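You operate a simulated robot arm through the tools that you are given. There is no shell and no other tool. Be economical: measure what you need, move in short steps, check, and stop when the job is done.

The job below is to be done with a simulated robot arm. You get a single attempt, and the scene is never put back.

TASK
Fetch the blue scrubbing brush and set it on the blue tray. Then put the red oiler on the yellow bearing. Then take the spare block and put it on the top of the low motor shelf. Then take the clean mesh basket on the top of the long grey table and put it away on the top of the strainer stand. Then put the narrow black gasket on the top of the long green bench away on the top of the steel table. Then put the bearing cap on the shelf under the long green bench away on the top of the steel table. Then take the small green pad and put it on top of the beige stock carton. Then take the blue rag from the top of the long green bench and leave it on the ledge top on main 3. Then take the blue drift and put it on top of the teal stock carton. Then put the bleed cup on the top of the steel table away on the top of the packing bench. Then shut the gasket drawer. Then shut the crate lid. Then take the yellow sling and put it on the top of the short grey bench. Then take the small black mallet on the top of the short grey table and put it away on the shelf under the long green bench. Keep to this order. Set down upright: red oiler, spare block, clean mesh basket, bleed cup.

Only the result counts: the job must be done as asked and must still hold three seconds after the hand-in. Knocking over, shifting, dropping, spilling or breaking anything else fails it. Lids that push on must go on centred and level and be pressed home; caps that screw on are set level and turned clockwise until they are tight.

THE ROBOT
A 7-joint arm with a two-finger parallel gripper on a trunk, on a base that drives. Base frame: it is fixed to the floor where the robot stands at the start and does not move with it; the origin is under the middle of the robot, x ahead of it, y to its left, z up. Readings come in mm, degrees, newtons and seconds.
With the tool pointing down near the work surface it reaches from about 100 to 840 mm from the robot's upright axis, wherever it stands. Its first joint turns from -17.0 to 126.0 degrees. Places, roughly: bearing cap (6x6x4 cm) [800, 1500, 400]; beige stock carton [1000, 750, 1000]; bleed cup (7x7x8 cm) [700, -5000, 900]; blue drift (3x3x5 cm) [600, -4200, 900]; blue rag (9x8x3 cm) [800, 900, 900]; blue scrubbing brush (9x4x5 cm) [600, 200, 500]; blue tray (11x11x3 cm) [600, 1600, 400]; clean mesh basket (7x7x9 cm) [-1000, -4500, 800]; crate lid [800, -7700, 900]; gasket drawer [500, -6400, 800]; ledge top on main 3 [-1300, -1000, 900]; narrow black gasket (11x9x3 cm) [1000, 1400, 900]; red oiler (6x6x12 cm) [900, -100, 900]; shelf under the long green bench [800, 900, 400]; small black mallet (19x7x4 cm) [-5700, 900, 800]; small green pad (4x4x3 cm) [800, 1000, 900]; spare block (5x5x5 cm) [-2400, -3200, 900]; teal stock carton [750, -4750, 1000]; top of the low motor shelf (88x24 cm) [-2600, -5100, 420]; top of the packing bench [-4600, 3900, 800]; top of the short grey bench [900, -9900, 800]; top of the steel table [800, -4600, 800]; top of the strainer stand [-4100, -10900, 800]; yellow bearing (6x6x3 cm) [900, 200, 900]; yellow sling [750, -10000, 500]. Payload 1.57 kg.
Tool frame: the origin (TCP) lies between the finger pads and is the grasp point; the fingertips stand 30 mm ahead of it; z points along the fingers, y is the line along which they close. Largest opening 80 mm; finger width 17, thickness 12; the body of the gripper, 40 by 82 mm, starts 80 mm behind the TCP.
Orientation is that of the tool frame in the base frame, as a unit quaternion [x, y, z, w]. With the fingers straight down and closing along the base's y, the tool's x points along the base's -x, its y along +y and its z along -z.

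THE INTERFACE
- The arm moves only by the tool nudge_tool. Its argument "series" is a list of rows, each a list of 7 numbers: the closure in counts, from 0 (fully open) to 255 (shut), then the shift along the base's x, y, z in units of 400 mm (1.0 is 400 mm), then the turn, a rotation vector about the base's x, y, z in units of 60 degrees (1.0 is 60 degrees). In form: [[grip, dx, dy, dz, rx, ry, rz], ...]. A call has 1 to 12 rows; each row is the pose to reach, as a shift and turn from the pose commanded when the call began. A call with a number of a shift or a turn outside -1 to 1 is refused whole. Rows are played at 5 a second. More than 50 mm and 8.6 degrees between two rows, or a gripper value outside its range, and nothing of the call is played. Where a pose cannot be reached the arm comes as near as it can. A force on the tool above 40 N (or 10 N above the force at the start of the call, whichever is more), or a blocked arm, ends the call early, and 0.2 s more pass. The fingers move at their own pace (about 45 mm/s each) and stop on an object; they squeeze with about 35 N. The grip force told is the motor's: it shows also when the fingers shut on nothing. Time passes only in rows, and 0.2 s behind the last, so rows that repeat a pose let the fingers close. The reply holds the time, the measured pose of the TCP, the force on the tool along the base axes, the opening and the grip force, in the units named above and with some noise, with the torque about the TCP (base axes, N m) and any sound that the robot's microphone picked up, and new pictures: "show" is both (left out), scene, wrist or none.
- Cameras (640 x 400 px; columns grow to the right, rows downward): "scene" is now at [-4.3, -178.7, 1215.4]; the picture's right is [0.54, -0.84, 0.00], its down [-0.33, -0.21, -0.92] and it looks along [0.78, 0.49, -0.39] (base axes); focal length 258 px, centre (320, 200). "wrist" rides on the gripper at [72, -7, -122] in the tool frame; the picture's right is [0.09, 1.00, 0.00], its down [-0.84, 0.08, -0.54] and it looks along [-0.54, 0.05, 0.84] (tool axes); focal length 238 px, centre (320, 200). There is no depth. A picture from a camera that has moved, and an enlarged one, comes with that camera's place and axes in the base frame and with its lens.
- move_column(by): slides the trunk up (or, below 0, down) by that many mm; the arm and the scene camera ride with it, the base frame stays. It gives what a move gives, with no picture.
- roll_base(legs): drives the robot by 1 to 6 legs, each [ahead, left, turn to the left] in mm, mm and degrees, along the robot's own axes; the way and the turn of a leg run together, so that a leg with both is an arc; at most 1500 mm and 180 degrees a leg. The arm and the cameras ride along, it lands a little off, and it stops where it bumps. It gives what a move gives, and a new picture of the scene camera.
- aim_head(pan, tilt): turns the head with the scene camera to pan (to the left, within 109 degrees either way) and tilt (down, from -29 to 69), counted from straight ahead of the robot. It gives what a move gives, and a new picture of the scene camera.
- inspect(camera, box): a new picture of the part [left, top, right, bottom] of that camera's present view, enlarged. The clock stands still meanwhile.
- sign_off(): hands the job in; it is judged then, once.

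Go step by step. Nothing tells you exact positions but the pictures and the camera data: compare them with the known pose of the tool, close in by small moves and look again before you grip or let go. The budget is 588 turns and 360 pictures, counting those below and the enlarged ones. Unless the task says otherwise, let go and move clear before handing in, and close with one line.

The tools are called after ">>>" as name(argument=value, ...) on one line, values as JSON. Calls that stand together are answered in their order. nudge_tool: Moves the arm, as the interface text tells. Its arguments: {"type":"object","properties":{"series":{"type":"array","items":{"type":"array","items":{"type":"number"}}},"show":{"type":"string","enum":["both","scene","wrist","none"]}},"required":["series"]} The other tools are called the same way: move_column (by) slides the trunk up or down; roll_base (legs) drives the base; aim_head (pan, tilt) turns the head that bears the scene camera; inspect (camera, box) takes an enlarged picture of a part of a camera's view; sign_off () hands the job in.

At the start:

```text
t: 0.0
tool_pos: [444.6, 345.1, 1072.1]
tcp_rot: [0.001, 1.0, 0.0, 0.0]
force: [-0.7, 0.3, 0.4]
wrist_torque: [-0.01, -0.01, 0.0]
finger_gap: 80.1
grip_force: 0.1
trunk travel left (down, up): [-575.0, 215.0]
robot x, y, heading: [-1.7, -0.0, -0.1]
head pan, tilt: [32.4, 23.1]
```

scene: 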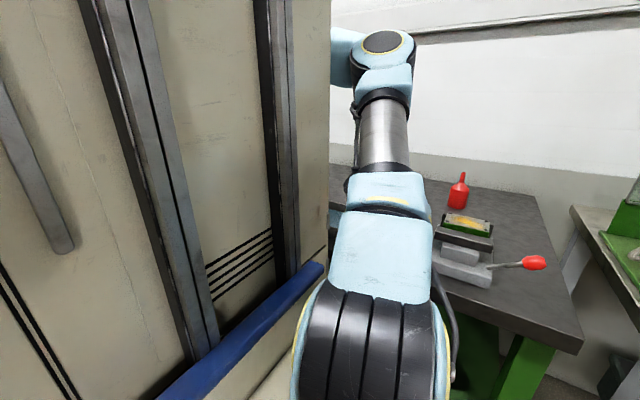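
wrist: 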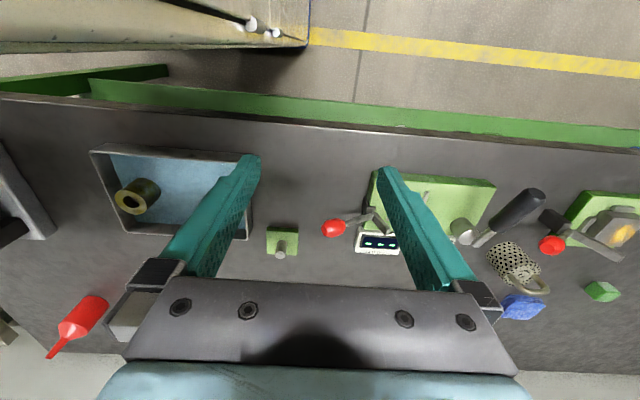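

I see the long green bench ahead with the oiler and other things, and a cabinet to the left. First I look around at the lower shelf for the blue brush and the blue tray.

>>> aim_head(pan=0, tilt=45)

>>> aim_head(pan=70, tilt=30)

```text
t: 1.0
tool_pos: [443.5, 345.0, 1073.0]
tcp_rot: [0.0, 1.0, 0.001, 0.0]
force: [0.5, 0.2, 0.4]
wrist_torque: [-0.01, 0.03, 0.01]
finger_gap: 80.3
grip_force: 0.1
trunk travel left (down, up): [-575.0, 215.0]
robot x, y, heading: [1.1, -0.6, 0.1]
head pan, tilt: [0.0, 45.0]
camera scene: at [-1.1, -228.3, 1181.9], right [0.0, -1.0, 0.0], down [-0.71, 0.0, -0.71], along [0.71, 0.0, -0.71], focal length 258 px, centre (320, 200)
```

scene: 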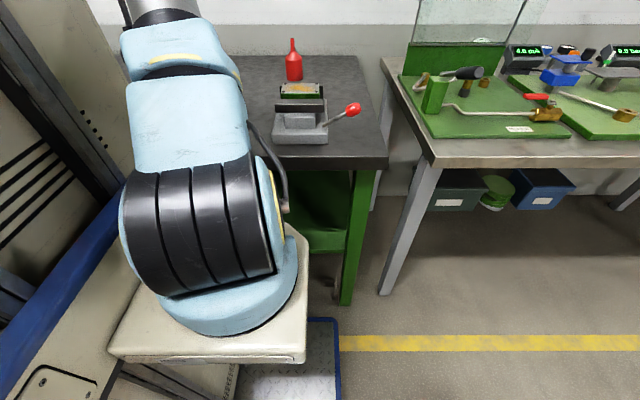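

```text
t: 2.4
tool_pos: [443.9, 345.0, 1073.9]
tcp_rot: [-0.001, 1.0, 0.0, 0.0]
force: [-0.3, -0.1, -0.3]
wrist_torque: [0.02, -0.01, 0.0]
finger_gap: 79.7
grip_force: 0.1
trunk travel left (down, up): [-575.0, 215.0]
robot x, y, heading: [-2.2, 2.5, 0.2]
head pan, tilt: [70.0, 30.0]
camera scene: at [-51.5, -143.4, 1204.4], right [0.94, -0.34, 0.0], down [-0.17, -0.47, -0.87], along [0.3, 0.81, -0.5], focal length 258 px, centre (320, 200)
```

scene: 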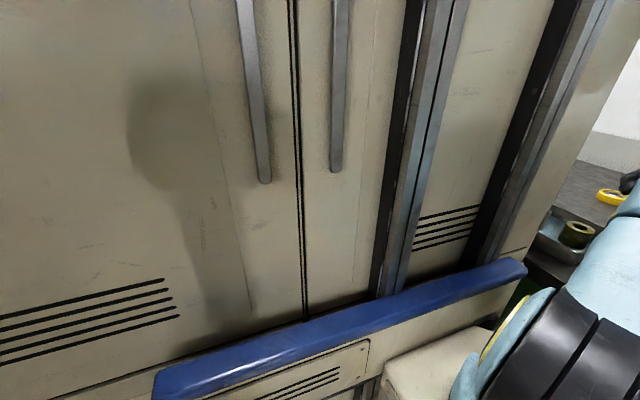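

The beige tower to the left seems to be very close; I look around further to tell whether it belongs to the robot.

>>> aim_head(pan=109, tilt=20)

>>> aim_head(pan=-100, tilt=20)

>>> aim_head(pan=0, tilt=69)

```text
t: 3.4
tool_pos: [444.2, 345.4, 1073.7]
tcp_rot: [0.0, 1.0, 0.001, 0.0]
force: [0.5, -0.2, -0.2]
wrist_torque: [-0.03, 0.01, -0.01]
finger_gap: 79.8
grip_force: 0.0
trunk travel left (down, up): [-575.0, 215.0]
robot x, y, heading: [-0.5, -2.1, -0.1]
head pan, tilt: [108.9, 20.0]
camera scene: at [-112.5, -140.2, 1220.5], right [0.95, 0.32, 0.0], down [0.11, -0.32, -0.94], along [-0.3, 0.89, -0.34], focal length 258 px, centre (320, 200)
```

scene: 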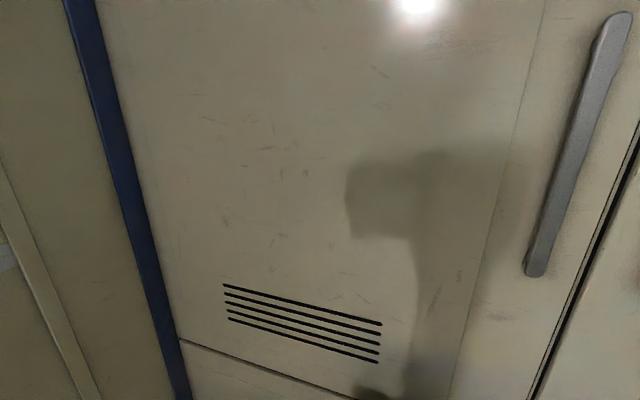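

```text
t: 6.5
tool_pos: [444.2, 345.0, 1073.7]
tcp_rot: [0.0, 1.0, 0.0, 0.0]
force: [0.3, 1.0, 0.7]
wrist_torque: [-0.02, -0.01, 0.01]
finger_gap: 80.0
grip_force: 0.2
trunk travel left (down, up): [-575.0, 215.0]
robot x, y, heading: [-0.4, -0.5, -0.2]
head pan, tilt: [-100.0, 20.0]
camera scene: at [-98.6, -320.1, 1220.5], right [-0.98, 0.17, 0.0], down [0.06, 0.34, -0.94], along [-0.16, -0.93, -0.34], focal length 258 px, centre (320, 200)
```

scene: 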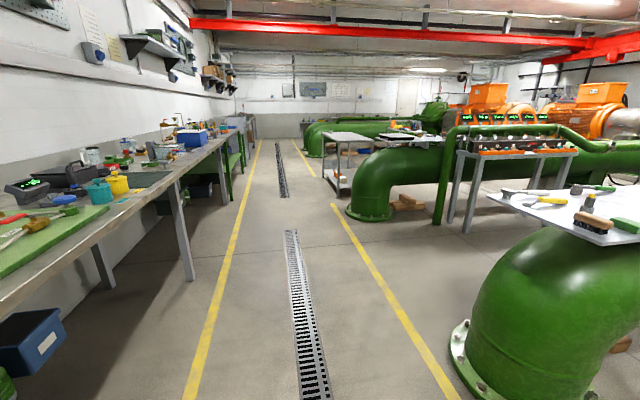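

```text
t: 8.2
tool_pos: [443.2, 345.8, 1072.3]
tcp_rot: [0.0, 1.0, 0.001, 0.0]
force: [0.7, 0.1, -0.1]
wrist_torque: [0.02, 0.0, -0.02]
finger_gap: 80.1
grip_force: 0.0
trunk travel left (down, up): [-575.0, 215.0]
robot x, y, heading: [1.1, 2.4, 0.1]
head pan, tilt: [0.0, 68.8]
camera scene: at [-26.5, -228.4, 1153.0], right [0.0, -1.0, 0.0], down [-0.93, 0.0, -0.36], along [0.36, 0.0, -0.93], focal length 258 px, centre (320, 200)
```

scene: 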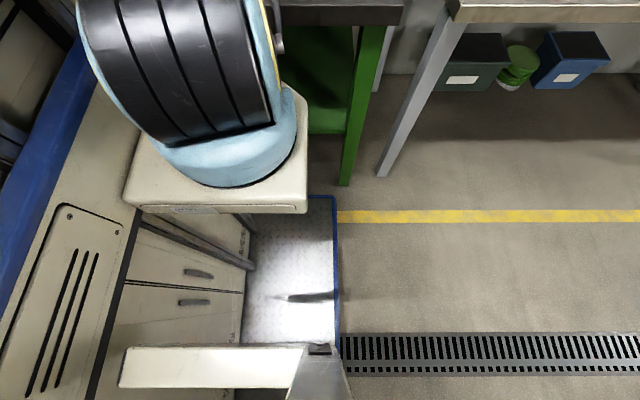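

The beige tower is the robot itself: the arm sits on a carriage on its right, and the head hangs behind it. I back off a little so I can lower the trunk and look under the bench.

>>> roll_base(legs=[[-300, 0, 0]])

>>> aim_head(pan=15, tilt=25)

```text
t: 10.3
tool_pos: [142.9, 344.7, 1072.5]
tcp_rot: [-0.001, 1.0, 0.001, 0.0]
force: [-0.4, 0.5, 1.0]
wrist_torque: [0.03, -0.01, 0.05]
finger_gap: 79.8
grip_force: 0.0
trunk travel left (down, up): [-575.0, 215.0]
robot x, y, heading: [-298.7, 1.2, 0.1]
head pan, tilt: [0.0, 68.8]
camera scene: at [-326.1, -228.6, 1153.0], right [0.0, -1.0, 0.0], down [-0.93, 0.0, -0.36], along [0.36, 0.0, -0.93], focal length 258 px, centre (320, 200)
```

scene: 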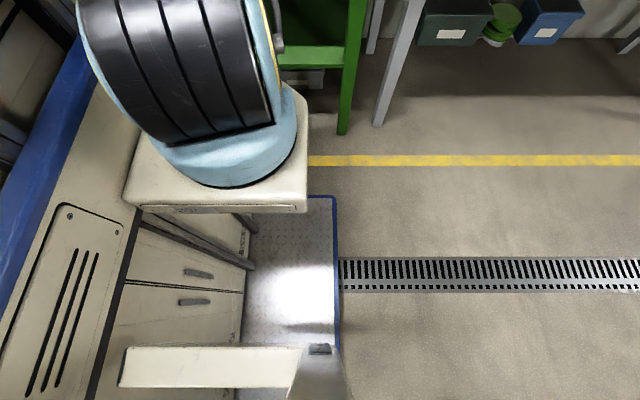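

```text
t: 11.4
tool_pos: [143.6, 345.5, 1072.4]
tcp_rot: [-0.001, 1.0, 0.001, 0.001]
force: [0.4, -0.4, -0.5]
wrist_torque: [0.02, 0.03, 0.01]
finger_gap: 80.2
grip_force: 0.1
trunk travel left (down, up): [-575.0, 215.0]
robot x, y, heading: [-302.1, 4.7, 0.3]
head pan, tilt: [15.0, 25.0]
camera scene: at [-293.0, -204.8, 1212.3], right [0.26, -0.97, 0.0], down [-0.41, -0.11, -0.91], along [0.87, 0.24, -0.42], focal length 258 px, centre (320, 200)
```

scene: 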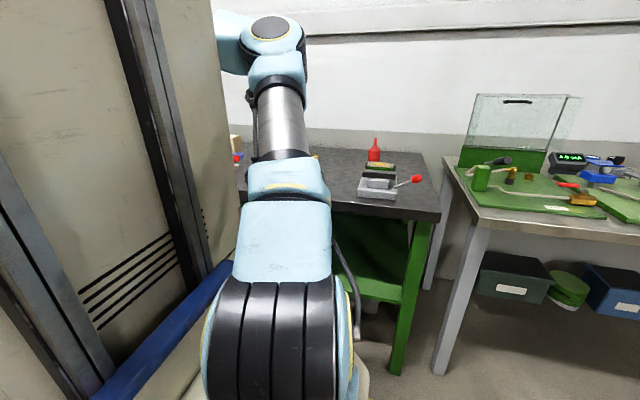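

>>> move_column(by=-450)

>>> aim_head(pan=20, tilt=12)

>>> nudge_tool(series=[[0, 0, 0, 0, 0, 0, 0]], show="wrist")

```text
refused: -450 is not a number from -400 to 400
```

```text
t: 12.1
tool_pos: [144.0, 345.8, 1073.1]
tcp_rot: [-0.001, 1.0, 0.001, -0.001]
force: [0.3, 0.3, 0.5]
wrist_torque: [-0.01, 0.0, 0.02]
finger_gap: 80.0
grip_force: 0.1
trunk travel left (down, up): [-575.0, 215.0]
robot x, y, heading: [-297.1, 0.5, 0.1]
head pan, tilt: [20.0, 12.0]
camera scene: at [-294.4, -196.7, 1233.5], right [0.34, -0.94, 0.0], down [-0.2, -0.07, -0.98], along [0.92, 0.34, -0.21], focal length 258 px, centre (320, 200)
```

scene: 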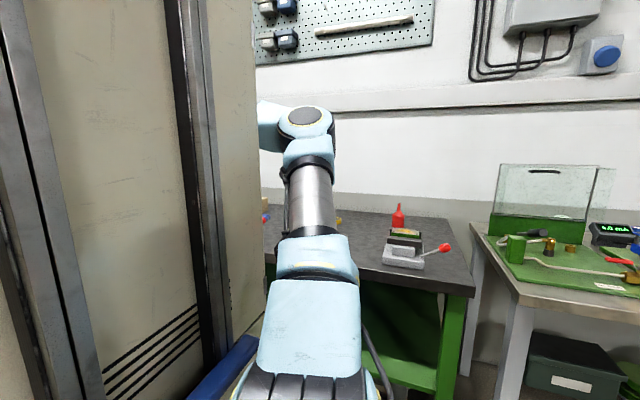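

```text
t: 12.5
tool_pos: [142.6, 345.8, 1072.9]
tcp_rot: [-0.001, 1.0, 0.001, 0.001]
force: [-0.8, 0.5, -0.3]
wrist_torque: [0.01, -0.03, 0.0]
finger_gap: 80.0
grip_force: 0.0
trunk travel left (down, up): [-575.0, 215.0]
robot x, y, heading: [-304.2, -2.6, -0.1]
head pan, tilt: [20.0, 12.0]
camera wrist: at [72.2, 339.3, 1195.2], right [-0.09, 1.0, 0.0], down [0.84, 0.08, 0.54], along [0.54, 0.05, -0.84], focal length 238 px, centre (320, 200)
```

wrist: 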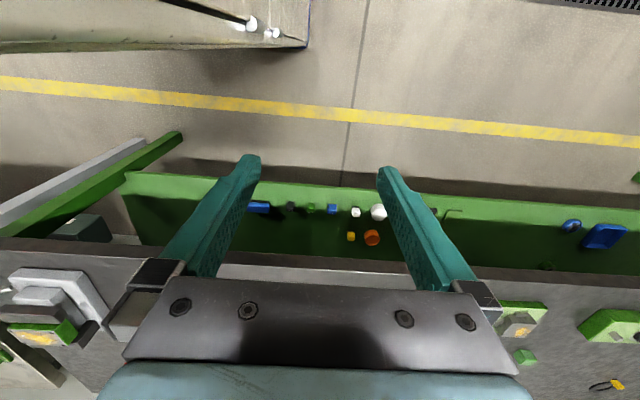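

The wrist camera shows the shelf: the brush at about (570,165,480), the tray at about (650,1650,400). I lower the trunk and pitch the tool forward to look under the bench.

>>> move_column(by=-350)

>>> nudge_tool(series=[[0, 0, 0, 0, 0, -0.14, 0], [0, 0, 0, 0, 0, -0.28, 0], [0, 0, 0, 0, 0, -0.42, 0], [0, 0, 0, 0, 0, -0.56, 0], [0, 0, 0, 0, 0, -0.7, 0], [0, 0, 0, 0, 0, -0.84, 0], [0, 0, 0, 0, 0, -0.98, 0]])

```text
t: 15.9
tool_pos: [143.3, 345.7, 723.6]
tcp_rot: [-0.001, 1.0, 0.001, 0.0]
force: [0.1, -1.2, 0.7]
wrist_torque: [-0.03, 0.0, 0.0]
finger_gap: 80.0
grip_force: 0.0
trunk travel left (down, up): [-225.0, 565.0]
robot x, y, heading: [-301.4, 3.2, 0.2]
head pan, tilt: [20.0, 12.0]
```

```text
t: 17.0
tool_pos: [230.8, 319.5, 750.5]
tcp_rot: [0.102, 0.958, 0.02, 0.269]
force: [0.3, -0.2, 0.0]
wrist_torque: [-0.03, 0.0, 0.02]
finger_gap: 80.0
grip_force: 0.0
out of reach, approached as far as the arm can: row 1, 2, 3, 4, 5
trunk travel left (down, up): [-225.0, 565.0]
robot x, y, heading: [-300.5, 1.1, 0.4]
head pan, tilt: [20.0, 12.0]
stopped in row 5: the arm was blocked; the commanded pose is now the measured one
camera scene: at [-293.0, -196.4, 882.4], right [0.34, -0.94, 0.0], down [-0.2, -0.07, -0.98], along [0.92, 0.34, -0.21], focal length 258 px, centre (320, 200)
camera wrist: at [108.1, 329.4, 818.5], right [0.1, 0.99, 0.05], down [0.43, -0.09, 0.9], along [0.9, -0.07, -0.44], focal length 238 px, centre (320, 200)
```

scene: 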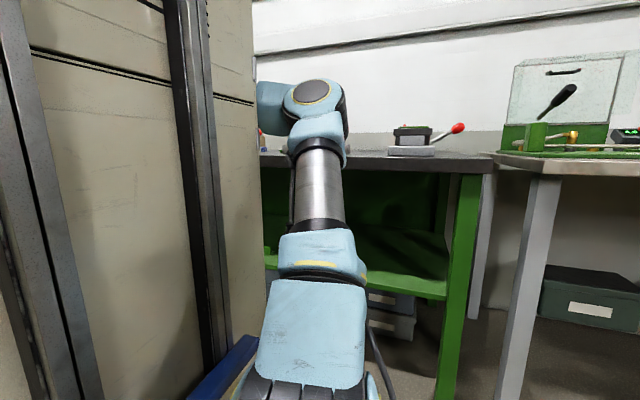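
wrist: 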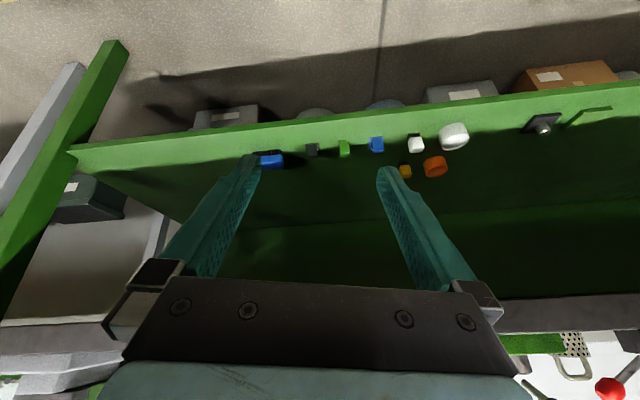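

>>> inspect(camera="wrist", box=[230, 90, 490, 250])

>>> inspect(camera="scene", box=[240, 140, 520, 315])

```text
2.46 times, centred on (360, 170) of wrist
camera zoom: at [108.1, 329.4, 818.5], right [0.1, 0.99, 0.05], down [0.43, -0.09, 0.9], along [0.9, -0.07, -0.44], focal length 587 px, centre (222, 274)
```

zoom: 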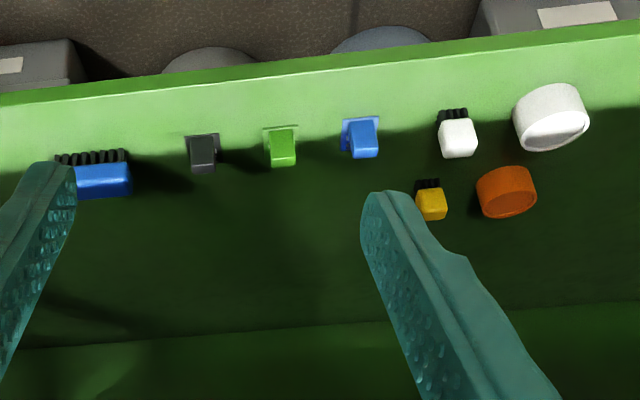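

```text
2.29 times, centred on (380, 228) of scene
camera zoom: at [-293.0, -196.4, 882.4], right [0.34, -0.94, 0.0], down [-0.2, -0.07, -0.98], along [0.92, 0.34, -0.21], focal length 590 px, centre (183, 137)
```

zoom: 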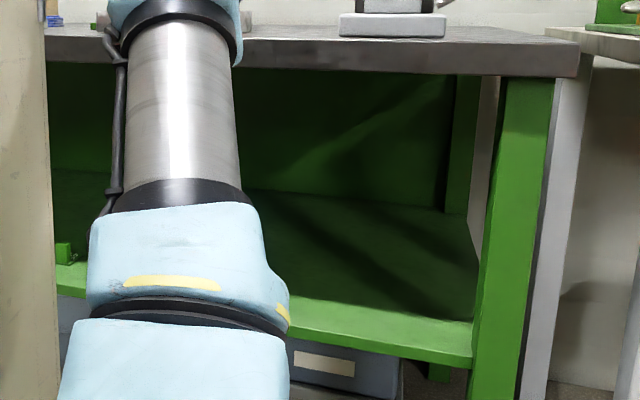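

The brush stands on its bristles with its long side along y. I test a grasp posture in free space: fingers closing along x, tool tilted towards +y and down.

>>> nudge_tool(series=[[0, 0.014, -0.03, 0, 0.076, 0.072, -0.09], [0, 0.028, -0.06, 0, 0.152, 0.144, -0.18], [0, 0.042, -0.09, 0, 0.229, 0.217, -0.27], [0, 0.056, -0.12, -0.03, 0.305, 0.289, -0.36], [0, 0.07, -0.15, -0.06, 0.381, 0.361, -0.45], [0, 0.085, -0.19, -0.1, 0.457, 0.433, -0.54]], show="none")

```text
t: 18.4
tool_pos: [260.6, 244.8, 710.1]
tcp_rot: [0.418, 0.897, 0.145, 0.016]
force: [0.4, -0.7, 0.0]
wrist_torque: [0.01, -0.01, 0.0]
finger_gap: 80.1
grip_force: 0.1
trunk travel left (down, up): [-225.0, 565.0]
robot x, y, heading: [-299.6, -0.5, 0.3]
head pan, tilt: [20.0, 12.0]
```

>>> nudge_tool(series=[[0, 0.014, -0.03, -0.05, 0.076, 0.072, -0.09], [0, 0.028, -0.06, -0.1, 0.152, 0.144, -0.18], [0, 0.042, -0.09, -0.15, 0.229, 0.217, -0.27], [0, 0.056, -0.12, -0.2, 0.305, 0.289, -0.36], [0, 0.07, -0.15, -0.26, 0.381, 0.361, -0.45], [0, 0.098, -0.19, -0.32, 0.457, 0.433, -0.54]])

```text
t: 19.8
tool_pos: [297.6, 168.5, 586.3]
tcp_rot: [0.66, 0.67, 0.245, -0.235]
force: [-0.2, -0.6, -0.1]
wrist_torque: [0.02, 0.0, -0.03]
finger_gap: 80.1
grip_force: 0.0
trunk travel left (down, up): [-225.0, 565.0]
robot x, y, heading: [-298.9, -0.9, 0.1]
head pan, tilt: [20.0, 12.0]
camera scene: at [-294.2, -196.5, 883.6], right [0.34, -0.94, 0.0], down [-0.2, -0.07, -0.98], along [0.92, 0.34, -0.21], focal length 258 px, centre (320, 200)
camera wrist: at [290.7, 146.0, 725.1], right [0.99, 0.08, 0.08], down [0.09, -0.99, -0.12], along [0.07, 0.12, -0.99], focal length 238 px, centre (320, 200)
```

scene: 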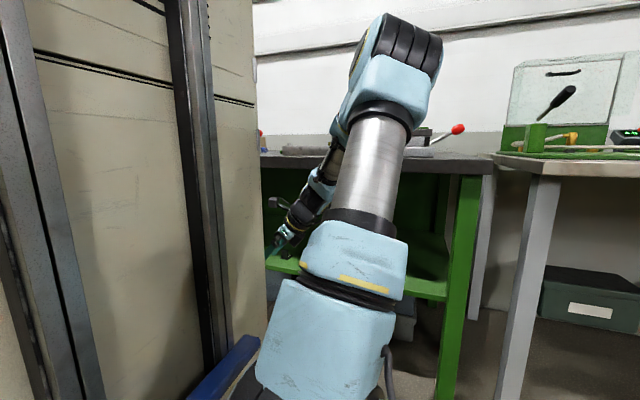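
wrist: 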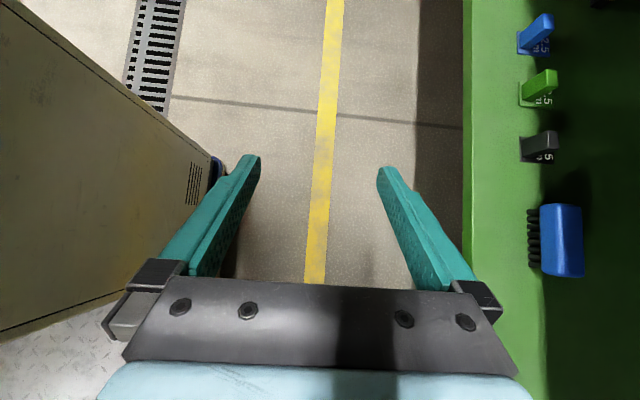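

The posture is reachable, but the elbow stands too high to go under the bench. I lower the trunk fully and stretch the arm out further from the bench to check the elbow.

>>> move_column(by=-200)

>>> nudge_tool(series=[[0, 0.05, 0, 0.05, 0, 0, 0], [0, 0.1, 0, 0.1, 0, 0, 0], [0, 0.15, 0, 0.15, 0, 0, 0], [0, 0.2, 0, 0.2, 0, 0, 0], [0, 0.25, 0, 0.25, 0, 0, 0], [0, 0.3, 0, 0.3, 0, 0, 0], [0, 0.32, 0, 0.35, 0, 0, 0]])

```text
t: 22.0
tool_pos: [298.4, 168.4, 385.4]
tcp_rot: [0.661, 0.67, 0.245, -0.235]
force: [-0.5, 0.3, 0.3]
wrist_torque: [0.01, -0.01, -0.01]
finger_gap: 79.9
grip_force: 0.1
trunk travel left (down, up): [-25.0, 765.0]
robot x, y, heading: [-300.7, 1.3, 0.1]
head pan, tilt: [20.0, 12.0]
```

```text
t: 23.6
tool_pos: [429.3, 169.0, 524.4]
tcp_rot: [0.66, 0.67, 0.244, -0.235]
force: [-0.2, -0.2, 0.2]
wrist_torque: [-0.02, -0.01, 0.02]
finger_gap: 80.0
grip_force: 0.0
trunk travel left (down, up): [-25.0, 765.0]
robot x, y, heading: [-298.4, -0.7, 0.0]
head pan, tilt: [20.0, 12.0]
camera scene: at [-294.3, -196.6, 683.5], right [0.34, -0.94, 0.0], down [-0.2, -0.07, -0.98], along [0.92, 0.34, -0.21], focal length 258 px, centre (320, 200)
camera wrist: at [420.7, 145.5, 664.0], right [0.99, 0.08, 0.07], down [0.09, -0.99, -0.11], along [0.06, 0.12, -0.99], focal length 238 px, centre (320, 200)
```

scene: 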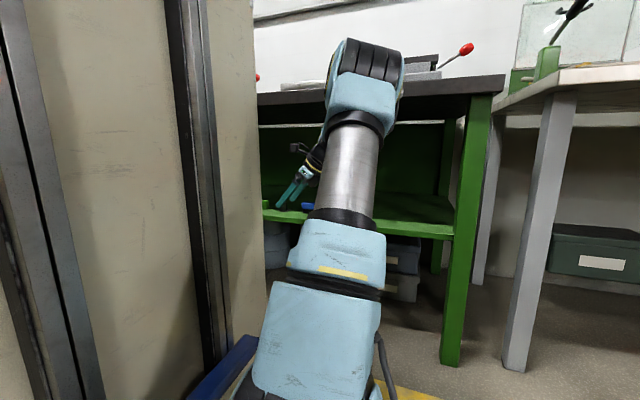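
wrist: 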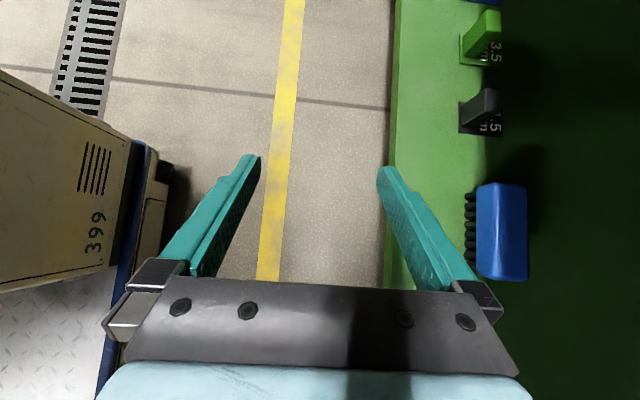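

The elbow now stays outside and low. Brush at about (580,162), top about z 475. I raise the tool 40 mm and drive 150 mm ahead so the open fingers come above the brush.

>>> nudge_tool(series=[[0, 0, 0, 0.05, 0, 0, 0], [0, 0, 0, 0.1, 0, 0, 0]], show="none")

>>> roll_base(legs=[[150, 0, 0]])

>>> nudge_tool(series=[[0, 0, 0, 0, 0, 0, 0]], show="wrist")

```text
t: 24.2
tool_pos: [428.8, 166.9, 564.2]
tcp_rot: [0.66, 0.671, 0.243, -0.236]
force: [0.2, 0.6, 0.1]
wrist_torque: [0.02, 0.0, -0.04]
finger_gap: 79.9
grip_force: 0.0
trunk travel left (down, up): [-25.0, 765.0]
robot x, y, heading: [-298.1, 0.1, 0.3]
head pan, tilt: [20.0, 12.0]
```

```text
t: 25.5
tool_pos: [579.2, 164.8, 564.0]
tcp_rot: [0.661, 0.669, 0.244, -0.234]
force: [-0.1, 0.0, 0.1]
wrist_torque: [-0.01, -0.01, 0.01]
finger_gap: 79.9
grip_force: 0.1
trunk travel left (down, up): [-25.0, 765.0]
robot x, y, heading: [-149.8, 0.1, -0.2]
head pan, tilt: [20.0, 12.0]
camera scene: at [-143.2, -196.6, 683.5], right [0.34, -0.94, 0.0], down [-0.2, -0.07, -0.98], along [0.92, 0.33, -0.21], focal length 258 px, centre (320, 200)
```

scene: 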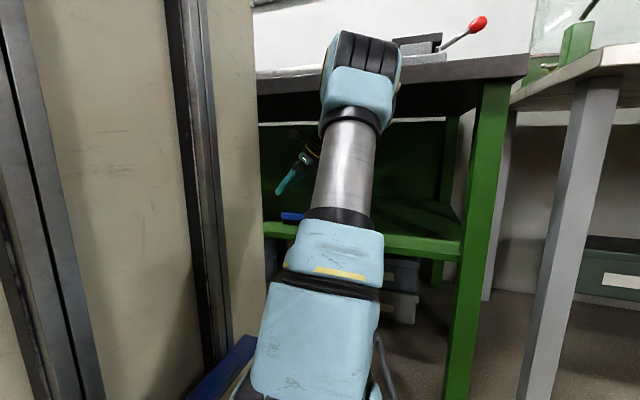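

```text
t: 25.9
tool_pos: [580.1, 165.8, 563.8]
tcp_rot: [0.662, 0.669, 0.244, -0.234]
force: [0.0, -0.3, -0.3]
wrist_torque: [0.01, 0.01, 0.01]
finger_gap: 80.0
grip_force: 0.0
trunk travel left (down, up): [-25.0, 765.0]
robot x, y, heading: [-145.6, -0.6, 0.1]
head pan, tilt: [20.0, 12.0]
camera wrist: at [572.1, 142.3, 703.9], right [0.99, 0.08, 0.08], down [0.08, -0.99, -0.12], along [0.07, 0.12, -0.99], focal length 238 px, centre (320, 200)
```

wrist: 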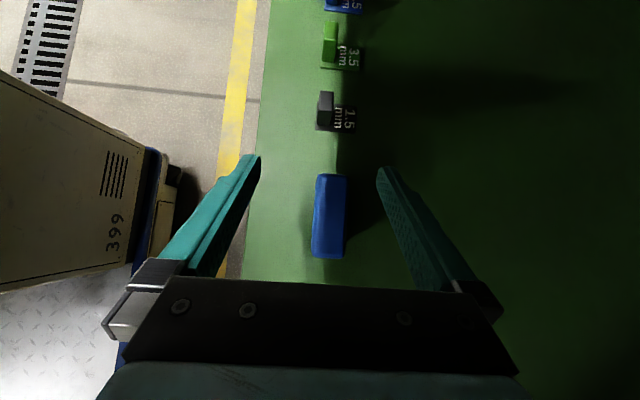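

>>> nudge_tool(series=[[0, 0.025, -0.0125, 0, 0, 0, 0], [0, 0.05, -0.025, -0.09, 0, 0, 0], [0, 0.05, -0.025, -0.185, 0, 0, 0]], show="wrist")

```text
t: 26.7
tool_pos: [602.9, 155.2, 489.8]
tcp_rot: [0.662, 0.668, 0.246, -0.234]
force: [-0.8, -1.0, -0.7]
wrist_torque: [0.01, 0.01, 0.03]
finger_gap: 80.1
grip_force: 0.2
trunk travel left (down, up): [-25.0, 765.0]
robot x, y, heading: [-148.5, 0.1, -0.2]
head pan, tilt: [20.0, 12.0]
camera wrist: at [593.7, 132.2, 629.4], right [0.99, 0.08, 0.08], down [0.08, -0.99, -0.12], along [0.07, 0.12, -0.99], focal length 238 px, centre (320, 200)
```

wrist: 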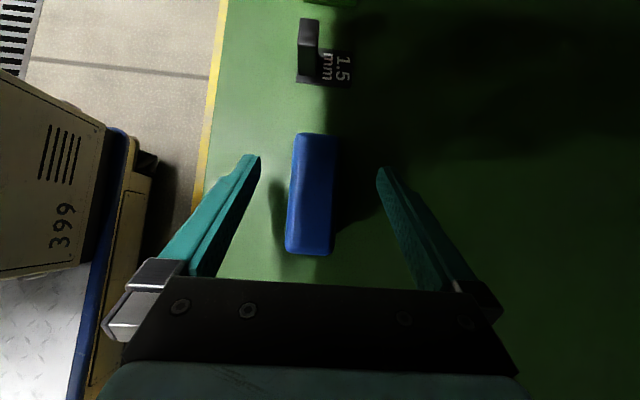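

>>> nudge_tool(series=[[0, -0.004, 0.003, -0.06, 0, 0, 0], [0, -0.006, 0.005, -0.12, 0, 0, 0]], show="wrist")

```text
t: 27.3
tool_pos: [599.6, 157.5, 458.2]
tcp_rot: [0.661, 0.668, 0.25, -0.234]
force: [-8.0, -8.3, 16.1]
wrist_torque: [-0.09, 0.9, 0.56]
finger_gap: 79.7
grip_force: 0.0
trunk travel left (down, up): [-25.0, 765.0]
robot x, y, heading: [-149.5, -1.7, -0.2]
head pan, tilt: [20.0, 12.0]
stopped in row 2: the force on the tool passed its limit at 65 N (the readings are from after the stop); the commanded pose is now the measured one
camera wrist: at [590.1, 132.8, 599.0], right [0.99, 0.07, 0.08], down [0.08, -0.99, -0.12], along [0.07, 0.13, -0.99], focal length 238 px, centre (320, 200)
```

wrist: 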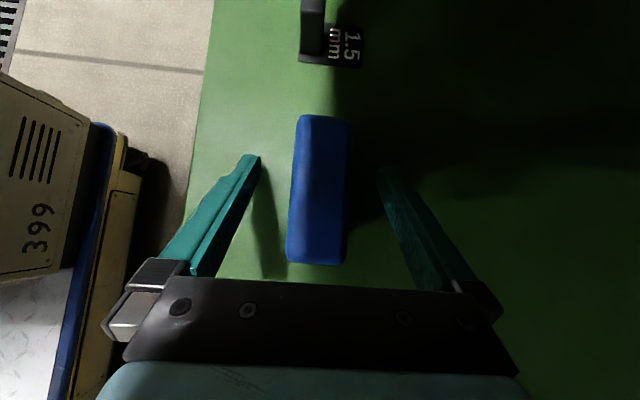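

The fingertips touched the shelf (about z 430). I raise a few mm and close on the brush.

>>> nudge_tool(series=[[0, 0, 0, 0.012, 0, 0, 0], [130, 0, 0, 0.012, 0, 0, 0], [200, 0, 0, 0.012, 0, 0, 0], [255, 0, 0, 0.012, 0, 0, 0], [255, 0, 0, 0.012, 0, 0, 0]], show="wrist")

```text
t: 28.5
tool_pos: [600.3, 156.1, 460.3]
tcp_rot: [0.66, 0.669, 0.249, -0.234]
force: [-1.0, 0.6, 0.5]
wrist_torque: [0.02, 0.01, 0.03]
finger_gap: 33.7
grip_force: 22.8
trunk travel left (down, up): [-25.0, 765.0]
robot x, y, heading: [-147.5, 0.6, -0.2]
head pan, tilt: [20.0, 12.0]
camera wrist: at [590.4, 133.7, 601.4], right [0.99, 0.07, 0.08], down [0.08, -0.99, -0.12], along [0.07, 0.13, -0.99], focal length 238 px, centre (320, 200)
```

wrist: 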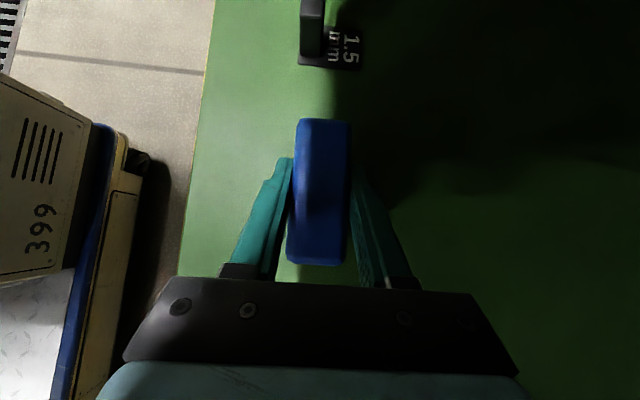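

>>> nudge_tool(series=[[255, 0, 0, 0.1, 0, 0, 0], [255, 0, 0, 0.2, 0, 0, 0]], show="none")

>>> roll_base(legs=[[-300, 0, 0], [0, 800, 0]])

>>> nudge_tool(series=[[255, 0, 0, 0, 0, 0, 0]], show="wrist")

```text
t: 29.1
tool_pos: [599.9, 157.6, 539.0]
tcp_rot: [0.661, 0.668, 0.249, -0.234]
force: [0.6, -0.5, -0.7]
wrist_torque: [0.01, 0.03, 0.03]
finger_gap: 33.5
grip_force: 35.1
trunk travel left (down, up): [-25.0, 765.0]
robot x, y, heading: [-150.5, 4.0, -0.2]
head pan, tilt: [20.0, 12.0]
```

```text
t: 35.1
tool_pos: [309.0, 954.7, 539.9]
tcp_rot: [0.667, 0.663, 0.25, -0.231]
force: [0.2, 0.4, -1.1]
wrist_torque: [0.02, 0.01, 0.02]
finger_gap: 33.2
grip_force: 34.8
trunk travel left (down, up): [-25.0, 765.0]
robot x, y, heading: [-442.5, 808.3, -1.3]
head pan, tilt: [20.0, 12.0]
camera scene: at [-441.1, 612.6, 683.5], right [0.32, -0.95, 0.0], down [-0.2, -0.07, -0.98], along [0.93, 0.32, -0.21], focal length 258 px, centre (320, 200)
```

scene: 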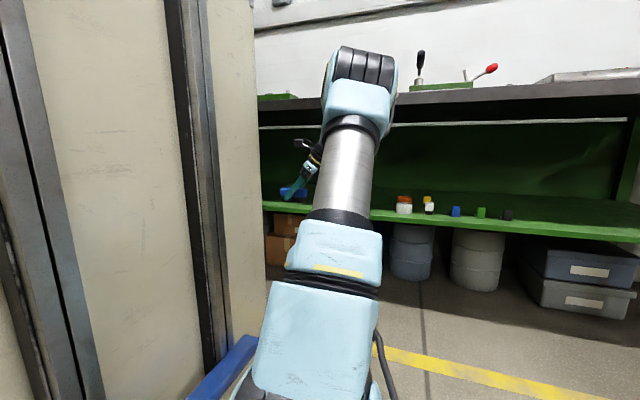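

```text
t: 35.5
tool_pos: [306.9, 953.4, 538.6]
tcp_rot: [0.667, 0.663, 0.25, -0.232]
force: [-0.1, -0.2, -0.6]
wrist_torque: [-0.01, 0.0, 0.01]
finger_gap: 33.3
grip_force: 34.6
trunk travel left (down, up): [-25.0, 765.0]
robot x, y, heading: [-441.4, 809.0, -1.3]
head pan, tilt: [20.0, 12.0]
camera wrist: at [298.8, 931.5, 678.7], right [0.99, 0.06, 0.08], down [0.07, -0.99, -0.12], along [0.07, 0.12, -0.99], focal length 238 px, centre (320, 200)
```

wrist: 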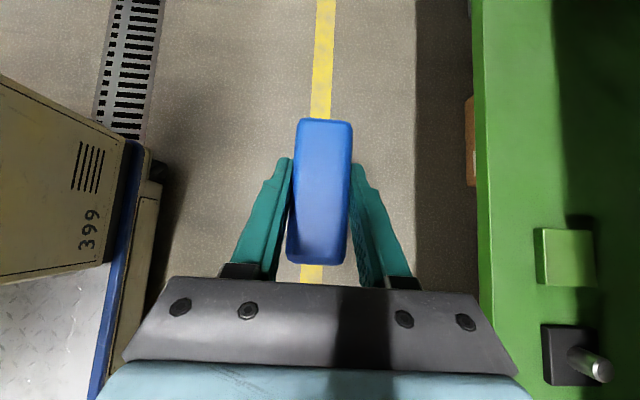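

Continuing left another 650 mm; heading has drifted by −1.3°, which I correct on the way.

>>> roll_base(legs=[[0, 650, 1.3]])

>>> nudge_tool(series=[[255, 0, 0, 0, 0, 0, 0]], show="wrist")

```text
t: 39.1
tool_pos: [305.2, 1631.9, 539.5]
tcp_rot: [0.656, 0.674, 0.247, -0.236]
force: [0.0, 1.1, -0.9]
wrist_torque: [0.02, 0.02, 0.01]
finger_gap: 33.3
grip_force: 34.7
trunk travel left (down, up): [-25.0, 765.0]
robot x, y, heading: [-437.9, 1460.8, 0.9]
head pan, tilt: [20.0, 12.0]
camera scene: at [-431.9, 1265.2, 683.5], right [0.36, -0.93, 0.0], down [-0.19, -0.07, -0.98], along [0.91, 0.35, -0.21], focal length 258 px, centre (320, 200)
```

scene: 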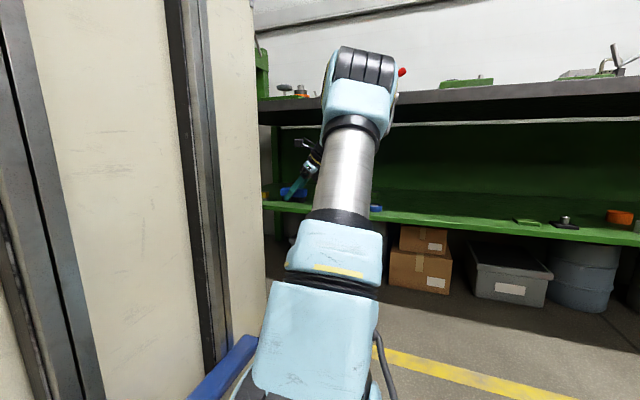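

```text
t: 39.5
tool_pos: [304.1, 1633.5, 540.3]
tcp_rot: [0.655, 0.674, 0.246, -0.236]
force: [-0.1, -0.5, -0.4]
wrist_torque: [-0.02, 0.0, -0.02]
finger_gap: 33.6
grip_force: 34.9
trunk travel left (down, up): [-25.0, 765.0]
robot x, y, heading: [-441.0, 1459.0, 0.8]
head pan, tilt: [20.0, 12.0]
camera wrist: at [296.5, 1609.5, 678.7], right [0.99, 0.09, 0.08], down [0.1, -0.99, -0.12], along [0.07, 0.13, -0.99], focal length 238 px, centre (320, 200)
```

wrist: 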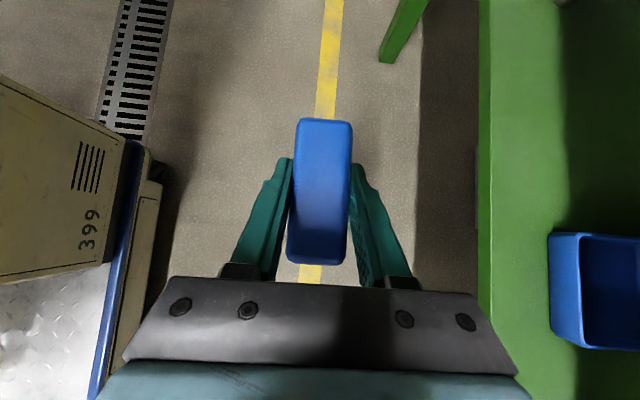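

Tray centre estimated at (605,1572). I drive in.

>>> roll_base(legs=[[290, -50, -0.8]])

>>> nudge_tool(series=[[255, 0, 0, 0, 0, 0, 0]], show="wrist")

```text
t: 41.6
tool_pos: [601.4, 1580.9, 538.0]
tcp_rot: [0.658, 0.672, 0.248, -0.235]
force: [0.1, -0.5, 0.2]
wrist_torque: [0.01, 0.0, -0.02]
finger_gap: 33.5
grip_force: 34.6
trunk travel left (down, up): [-25.0, 765.0]
robot x, y, heading: [-143.4, 1418.1, 0.3]
head pan, tilt: [20.0, 12.0]
camera scene: at [-137.9, 1217.8, 683.5], right [0.35, -0.94, 0.0], down [-0.19, -0.07, -0.98], along [0.92, 0.34, -0.21], focal length 258 px, centre (320, 200)
```

scene: 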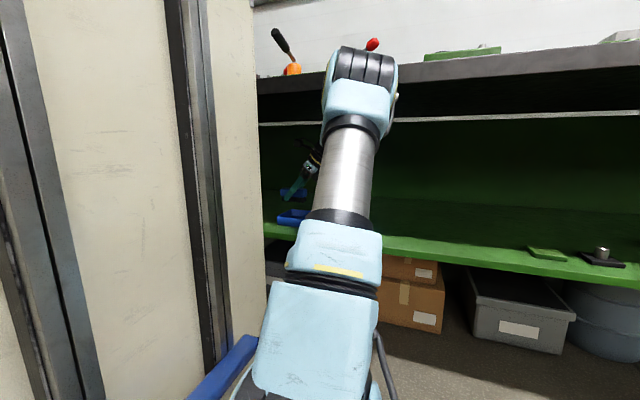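

```text
t: 42.0
tool_pos: [601.8, 1581.2, 539.1]
tcp_rot: [0.657, 0.672, 0.247, -0.236]
force: [0.5, 0.0, -0.7]
wrist_torque: [0.03, 0.01, -0.03]
finger_gap: 33.4
grip_force: 34.9
trunk travel left (down, up): [-25.0, 765.0]
robot x, y, heading: [-145.1, 1416.4, 0.4]
head pan, tilt: [20.0, 12.0]
camera wrist: at [592.6, 1557.6, 678.7], right [0.99, 0.08, 0.08], down [0.09, -0.99, -0.12], along [0.07, 0.13, -0.99], focal length 238 px, centre (320, 200)
```

wrist: 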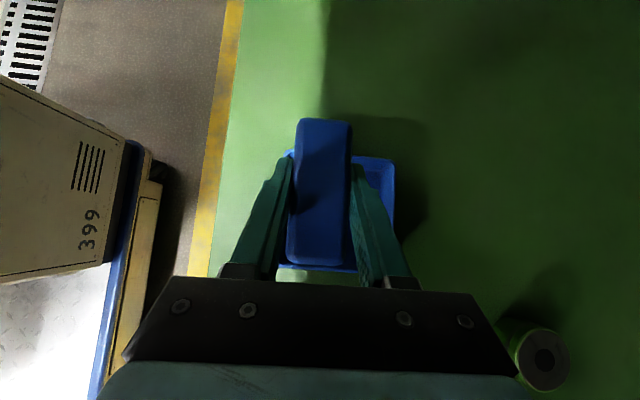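

>>> inspect(camera="wrist", box=[240, 100, 440, 300])

```text
2.00 times, centred on (340, 200) of wrist
camera zoom: at [592.6, 1557.6, 678.7], right [0.99, 0.08, 0.08], down [0.09, -0.99, -0.12], along [0.07, 0.13, -0.99], focal length 477 px, centre (280, 200)
```

zoom: 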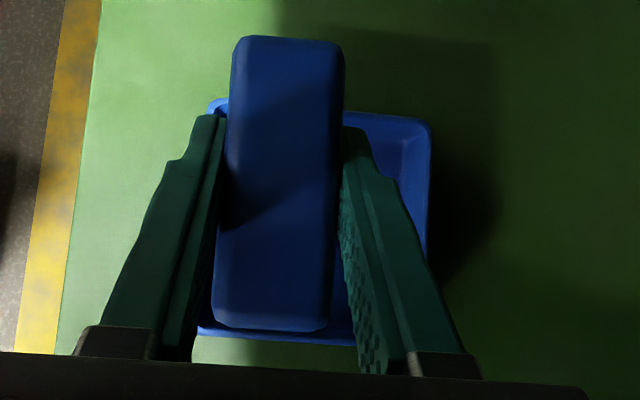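

>>> nudge_tool(series=[[255, 0.03, -0.005, 0, 0, 0, 0], [255, 0.058, -0.012, -0.06, 0, 0, 0], [255, 0.058, -0.012, -0.13, 0, 0, 0]], show="wrist")

>>> inspect(camera="wrist", box=[240, 100, 440, 300])

```text
t: 42.8
tool_pos: [624.5, 1576.6, 486.1]
tcp_rot: [0.658, 0.671, 0.248, -0.235]
force: [0.6, 0.1, -0.2]
wrist_torque: [0.01, 0.03, 0.01]
finger_gap: 33.2
grip_force: 34.5
trunk travel left (down, up): [-25.0, 765.0]
robot x, y, heading: [-145.7, 1416.4, 0.5]
head pan, tilt: [20.0, 12.0]
camera wrist: at [615.7, 1554.1, 625.7], right [0.99, 0.08, 0.08], down [0.09, -0.99, -0.12], along [0.07, 0.13, -0.99], focal length 238 px, centre (320, 200)
```

wrist: 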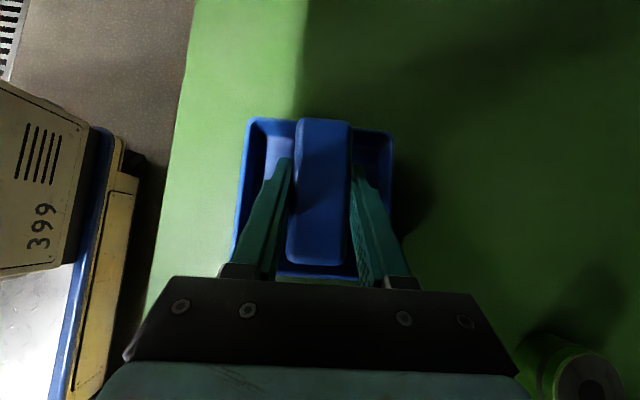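

```text
2.00 times, centred on (340, 200) of wrist
camera zoom: at [615.7, 1554.1, 625.7], right [0.99, 0.08, 0.08], down [0.09, -0.99, -0.12], along [0.07, 0.13, -0.99], focal length 477 px, centre (280, 200)
```

zoom: 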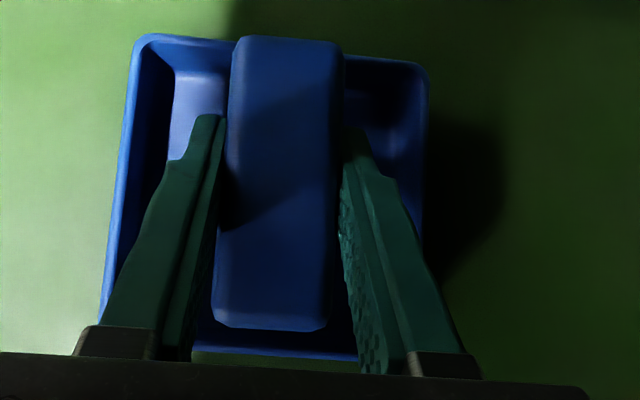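

>>> nudge_tool(series=[[255, 0, 0, -0.025, 0, 0, 0], [255, 0, 0, -0.045, 0, 0, 0]], show="none")

```text
t: 43.4
tool_pos: [625.3, 1577.6, 468.8]
tcp_rot: [0.656, 0.672, 0.247, -0.237]
force: [0.5, 0.1, -0.5]
wrist_torque: [-0.03, -0.01, 0.03]
finger_gap: 33.2
grip_force: 34.9
trunk travel left (down, up): [-25.0, 765.0]
robot x, y, heading: [-146.4, 1415.1, 0.1]
head pan, tilt: [20.0, 12.0]
```

>>> nudge_tool(series=[[255, 0, 0, -0.01, 0, 0, 0], [255, 0, 0, -0.018, 0, 0, 0]], show="wrist")

```text
t: 44.0
tool_pos: [624.8, 1577.7, 465.2]
tcp_rot: [0.657, 0.672, 0.25, -0.235]
force: [-3.1, -3.9, 22.0]
wrist_torque: [-0.39, 0.43, 0.07]
finger_gap: 33.3
grip_force: 34.6
trunk travel left (down, up): [-25.0, 765.0]
robot x, y, heading: [-148.6, 1414.9, 0.5]
head pan, tilt: [20.0, 12.0]
camera wrist: at [616.0, 1554.0, 604.9], right [0.99, 0.08, 0.09], down [0.09, -0.99, -0.12], along [0.08, 0.13, -0.99], focal length 238 px, centre (320, 200)
```

wrist: 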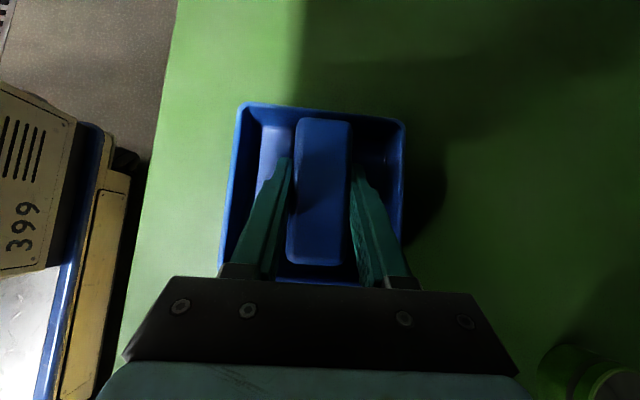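

Contact with the tray floor. I ease up slightly, release with a small opening and withdraw upward.

>>> nudge_tool(series=[[255, 0, 0, 0.004, 0, 0, 0], [110, 0, 0, 0.004, 0, 0, 0], [110, 0, 0, 0.004, 0, 0, 0], [110, 0, 0, 0.06, 0, 0, 0], [110, 0, 0, 0.15, 0, 0, 0], [110, 0, 0, 0.24, 0, 0, 0]], show="wrist")

```text
t: 45.4
tool_pos: [624.4, 1579.3, 559.7]
tcp_rot: [0.657, 0.672, 0.247, -0.236]
force: [0.3, -0.4, 0.0]
wrist_torque: [0.01, 0.01, 0.0]
finger_gap: 45.8
grip_force: 0.1
trunk travel left (down, up): [-25.0, 765.0]
robot x, y, heading: [-149.7, 1414.2, 0.4]
head pan, tilt: [20.0, 12.0]
camera wrist: at [615.5, 1555.7, 699.2], right [0.99, 0.08, 0.08], down [0.09, -0.99, -0.12], along [0.07, 0.13, -0.99], focal length 238 px, centre (320, 200)
```

wrist: 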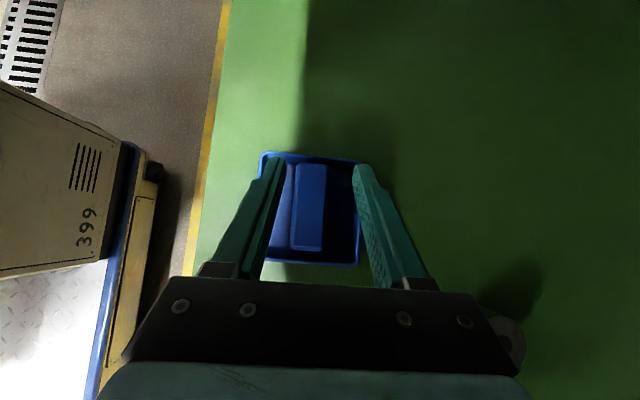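

The brush is in the tray. Next the oiler: back out, drive right to y≈0, and raise the trunk.

>>> roll_base(legs=[[-270, 0, 0], [0, -1400, 0]])

>>> move_column(by=400)

>>> move_column(by=100)

```text
t: 53.9
tool_pos: [362.0, 159.0, 559.7]
tcp_rot: [0.66, 0.669, 0.249, -0.234]
force: [1.2, -0.3, -0.4]
wrist_torque: [-0.03, -0.01, 0.0]
finger_gap: 45.3
grip_force: 0.0
trunk travel left (down, up): [-25.0, 765.0]
robot x, y, heading: [-408.7, -1.8, -0.3]
head pan, tilt: [20.0, 12.0]
camera scene: at [-403.7, -195.2, 683.5], right [0.34, -0.94, 0.0], down [-0.2, -0.07, -0.98], along [0.92, 0.33, -0.21], focal length 258 px, centre (320, 200)
```

scene: 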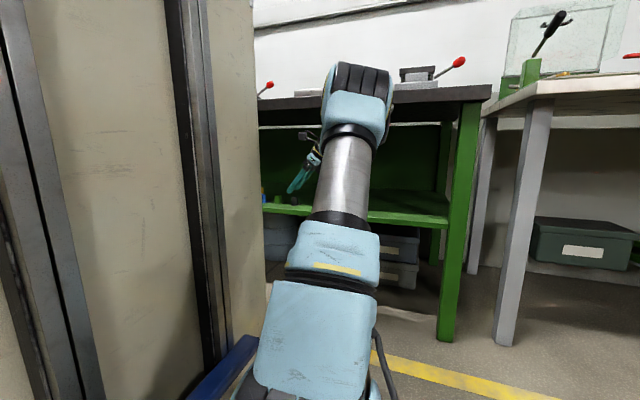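

```text
t: 57.8
tool_pos: [361.0, 158.5, 959.6]
tcp_rot: [0.66, 0.669, 0.249, -0.235]
force: [1.2, 0.0, -0.1]
wrist_torque: [0.02, -0.01, -0.03]
finger_gap: 46.0
grip_force: 0.0
trunk travel left (down, up): [-425.0, 365.0]
robot x, y, heading: [-408.8, 2.4, -0.1]
head pan, tilt: [20.0, 12.0]
```

```text
t: 59.1
tool_pos: [361.3, 160.1, 1060.0]
tcp_rot: [0.66, 0.669, 0.249, -0.234]
force: [-0.4, 0.5, -0.9]
wrist_torque: [-0.03, -0.03, 0.02]
finger_gap: 45.7
grip_force: 0.1
trunk travel left (down, up): [-525.0, 265.0]
robot x, y, heading: [-411.1, 2.0, -0.2]
head pan, tilt: [20.0, 12.0]
```

>>> nudge_tool(series=[[0, 0, 0, 0, -0.045, -0.042, 0.118], [0, 0, 0, 0, -0.089, -0.084, 0.237], [0, 0, 0, 0, -0.134, -0.126, 0.355], [0, 0, 0, 0, -0.179, -0.168, 0.473], [0, 0, 0, 0, -0.223, -0.21, 0.592], [0, 0, 0, 0, -0.268, -0.252, 0.71]], show="none")

>>> nudge_tool(series=[[0, 0, 0, 0, -0.045, -0.042, 0.118], [0, 0, 0, 0, -0.089, -0.084, 0.237], [0, 0, 0, 0, -0.134, -0.126, 0.355], [0, 0, 0, 0, -0.179, -0.168, 0.473], [0, 0, 0, 0, -0.223, -0.21, 0.592], [0, 0, 0, 0, -0.268, -0.252, 0.71]], show="none")

>>> aim_head(pan=10, tilt=25)

```text
t: 60.5
tool_pos: [362.4, 157.7, 1059.8]
tcp_rot: [0.361, 0.914, 0.135, -0.129]
force: [-0.6, 0.3, 0.3]
wrist_torque: [-0.01, -0.01, -0.02]
finger_gap: 80.0
grip_force: 0.1
trunk travel left (down, up): [-525.0, 265.0]
robot x, y, heading: [-410.9, 1.2, -0.2]
head pan, tilt: [20.0, 12.0]
```

```text
t: 61.9
tool_pos: [361.2, 158.4, 1059.1]
tcp_rot: [0.0, 1.0, 0.0, 0.001]
force: [-0.4, 0.2, 0.1]
wrist_torque: [0.0, -0.02, -0.01]
finger_gap: 79.9
grip_force: 0.1
trunk travel left (down, up): [-525.0, 265.0]
robot x, y, heading: [-409.0, -0.3, -0.3]
head pan, tilt: [20.0, 12.0]
```

```text
t: 62.6
tool_pos: [360.6, 156.6, 1060.3]
tcp_rot: [0.0, 1.0, 0.0, 0.0]
force: [1.3, -0.8, 0.1]
wrist_torque: [-0.01, -0.02, 0.01]
finger_gap: 79.8
grip_force: 0.0
trunk travel left (down, up): [-525.0, 265.0]
robot x, y, heading: [-407.3, 2.4, 0.0]
head pan, tilt: [10.0, 25.0]
camera scene: at [-400.6, -211.1, 1162.5], right [0.17, -0.98, 0.0], down [-0.42, -0.07, -0.91], along [0.89, 0.16, -0.42], focal length 258 px, centre (320, 200)
```

scene: 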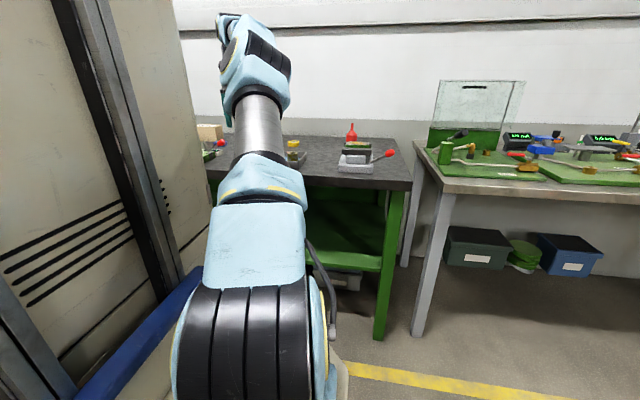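

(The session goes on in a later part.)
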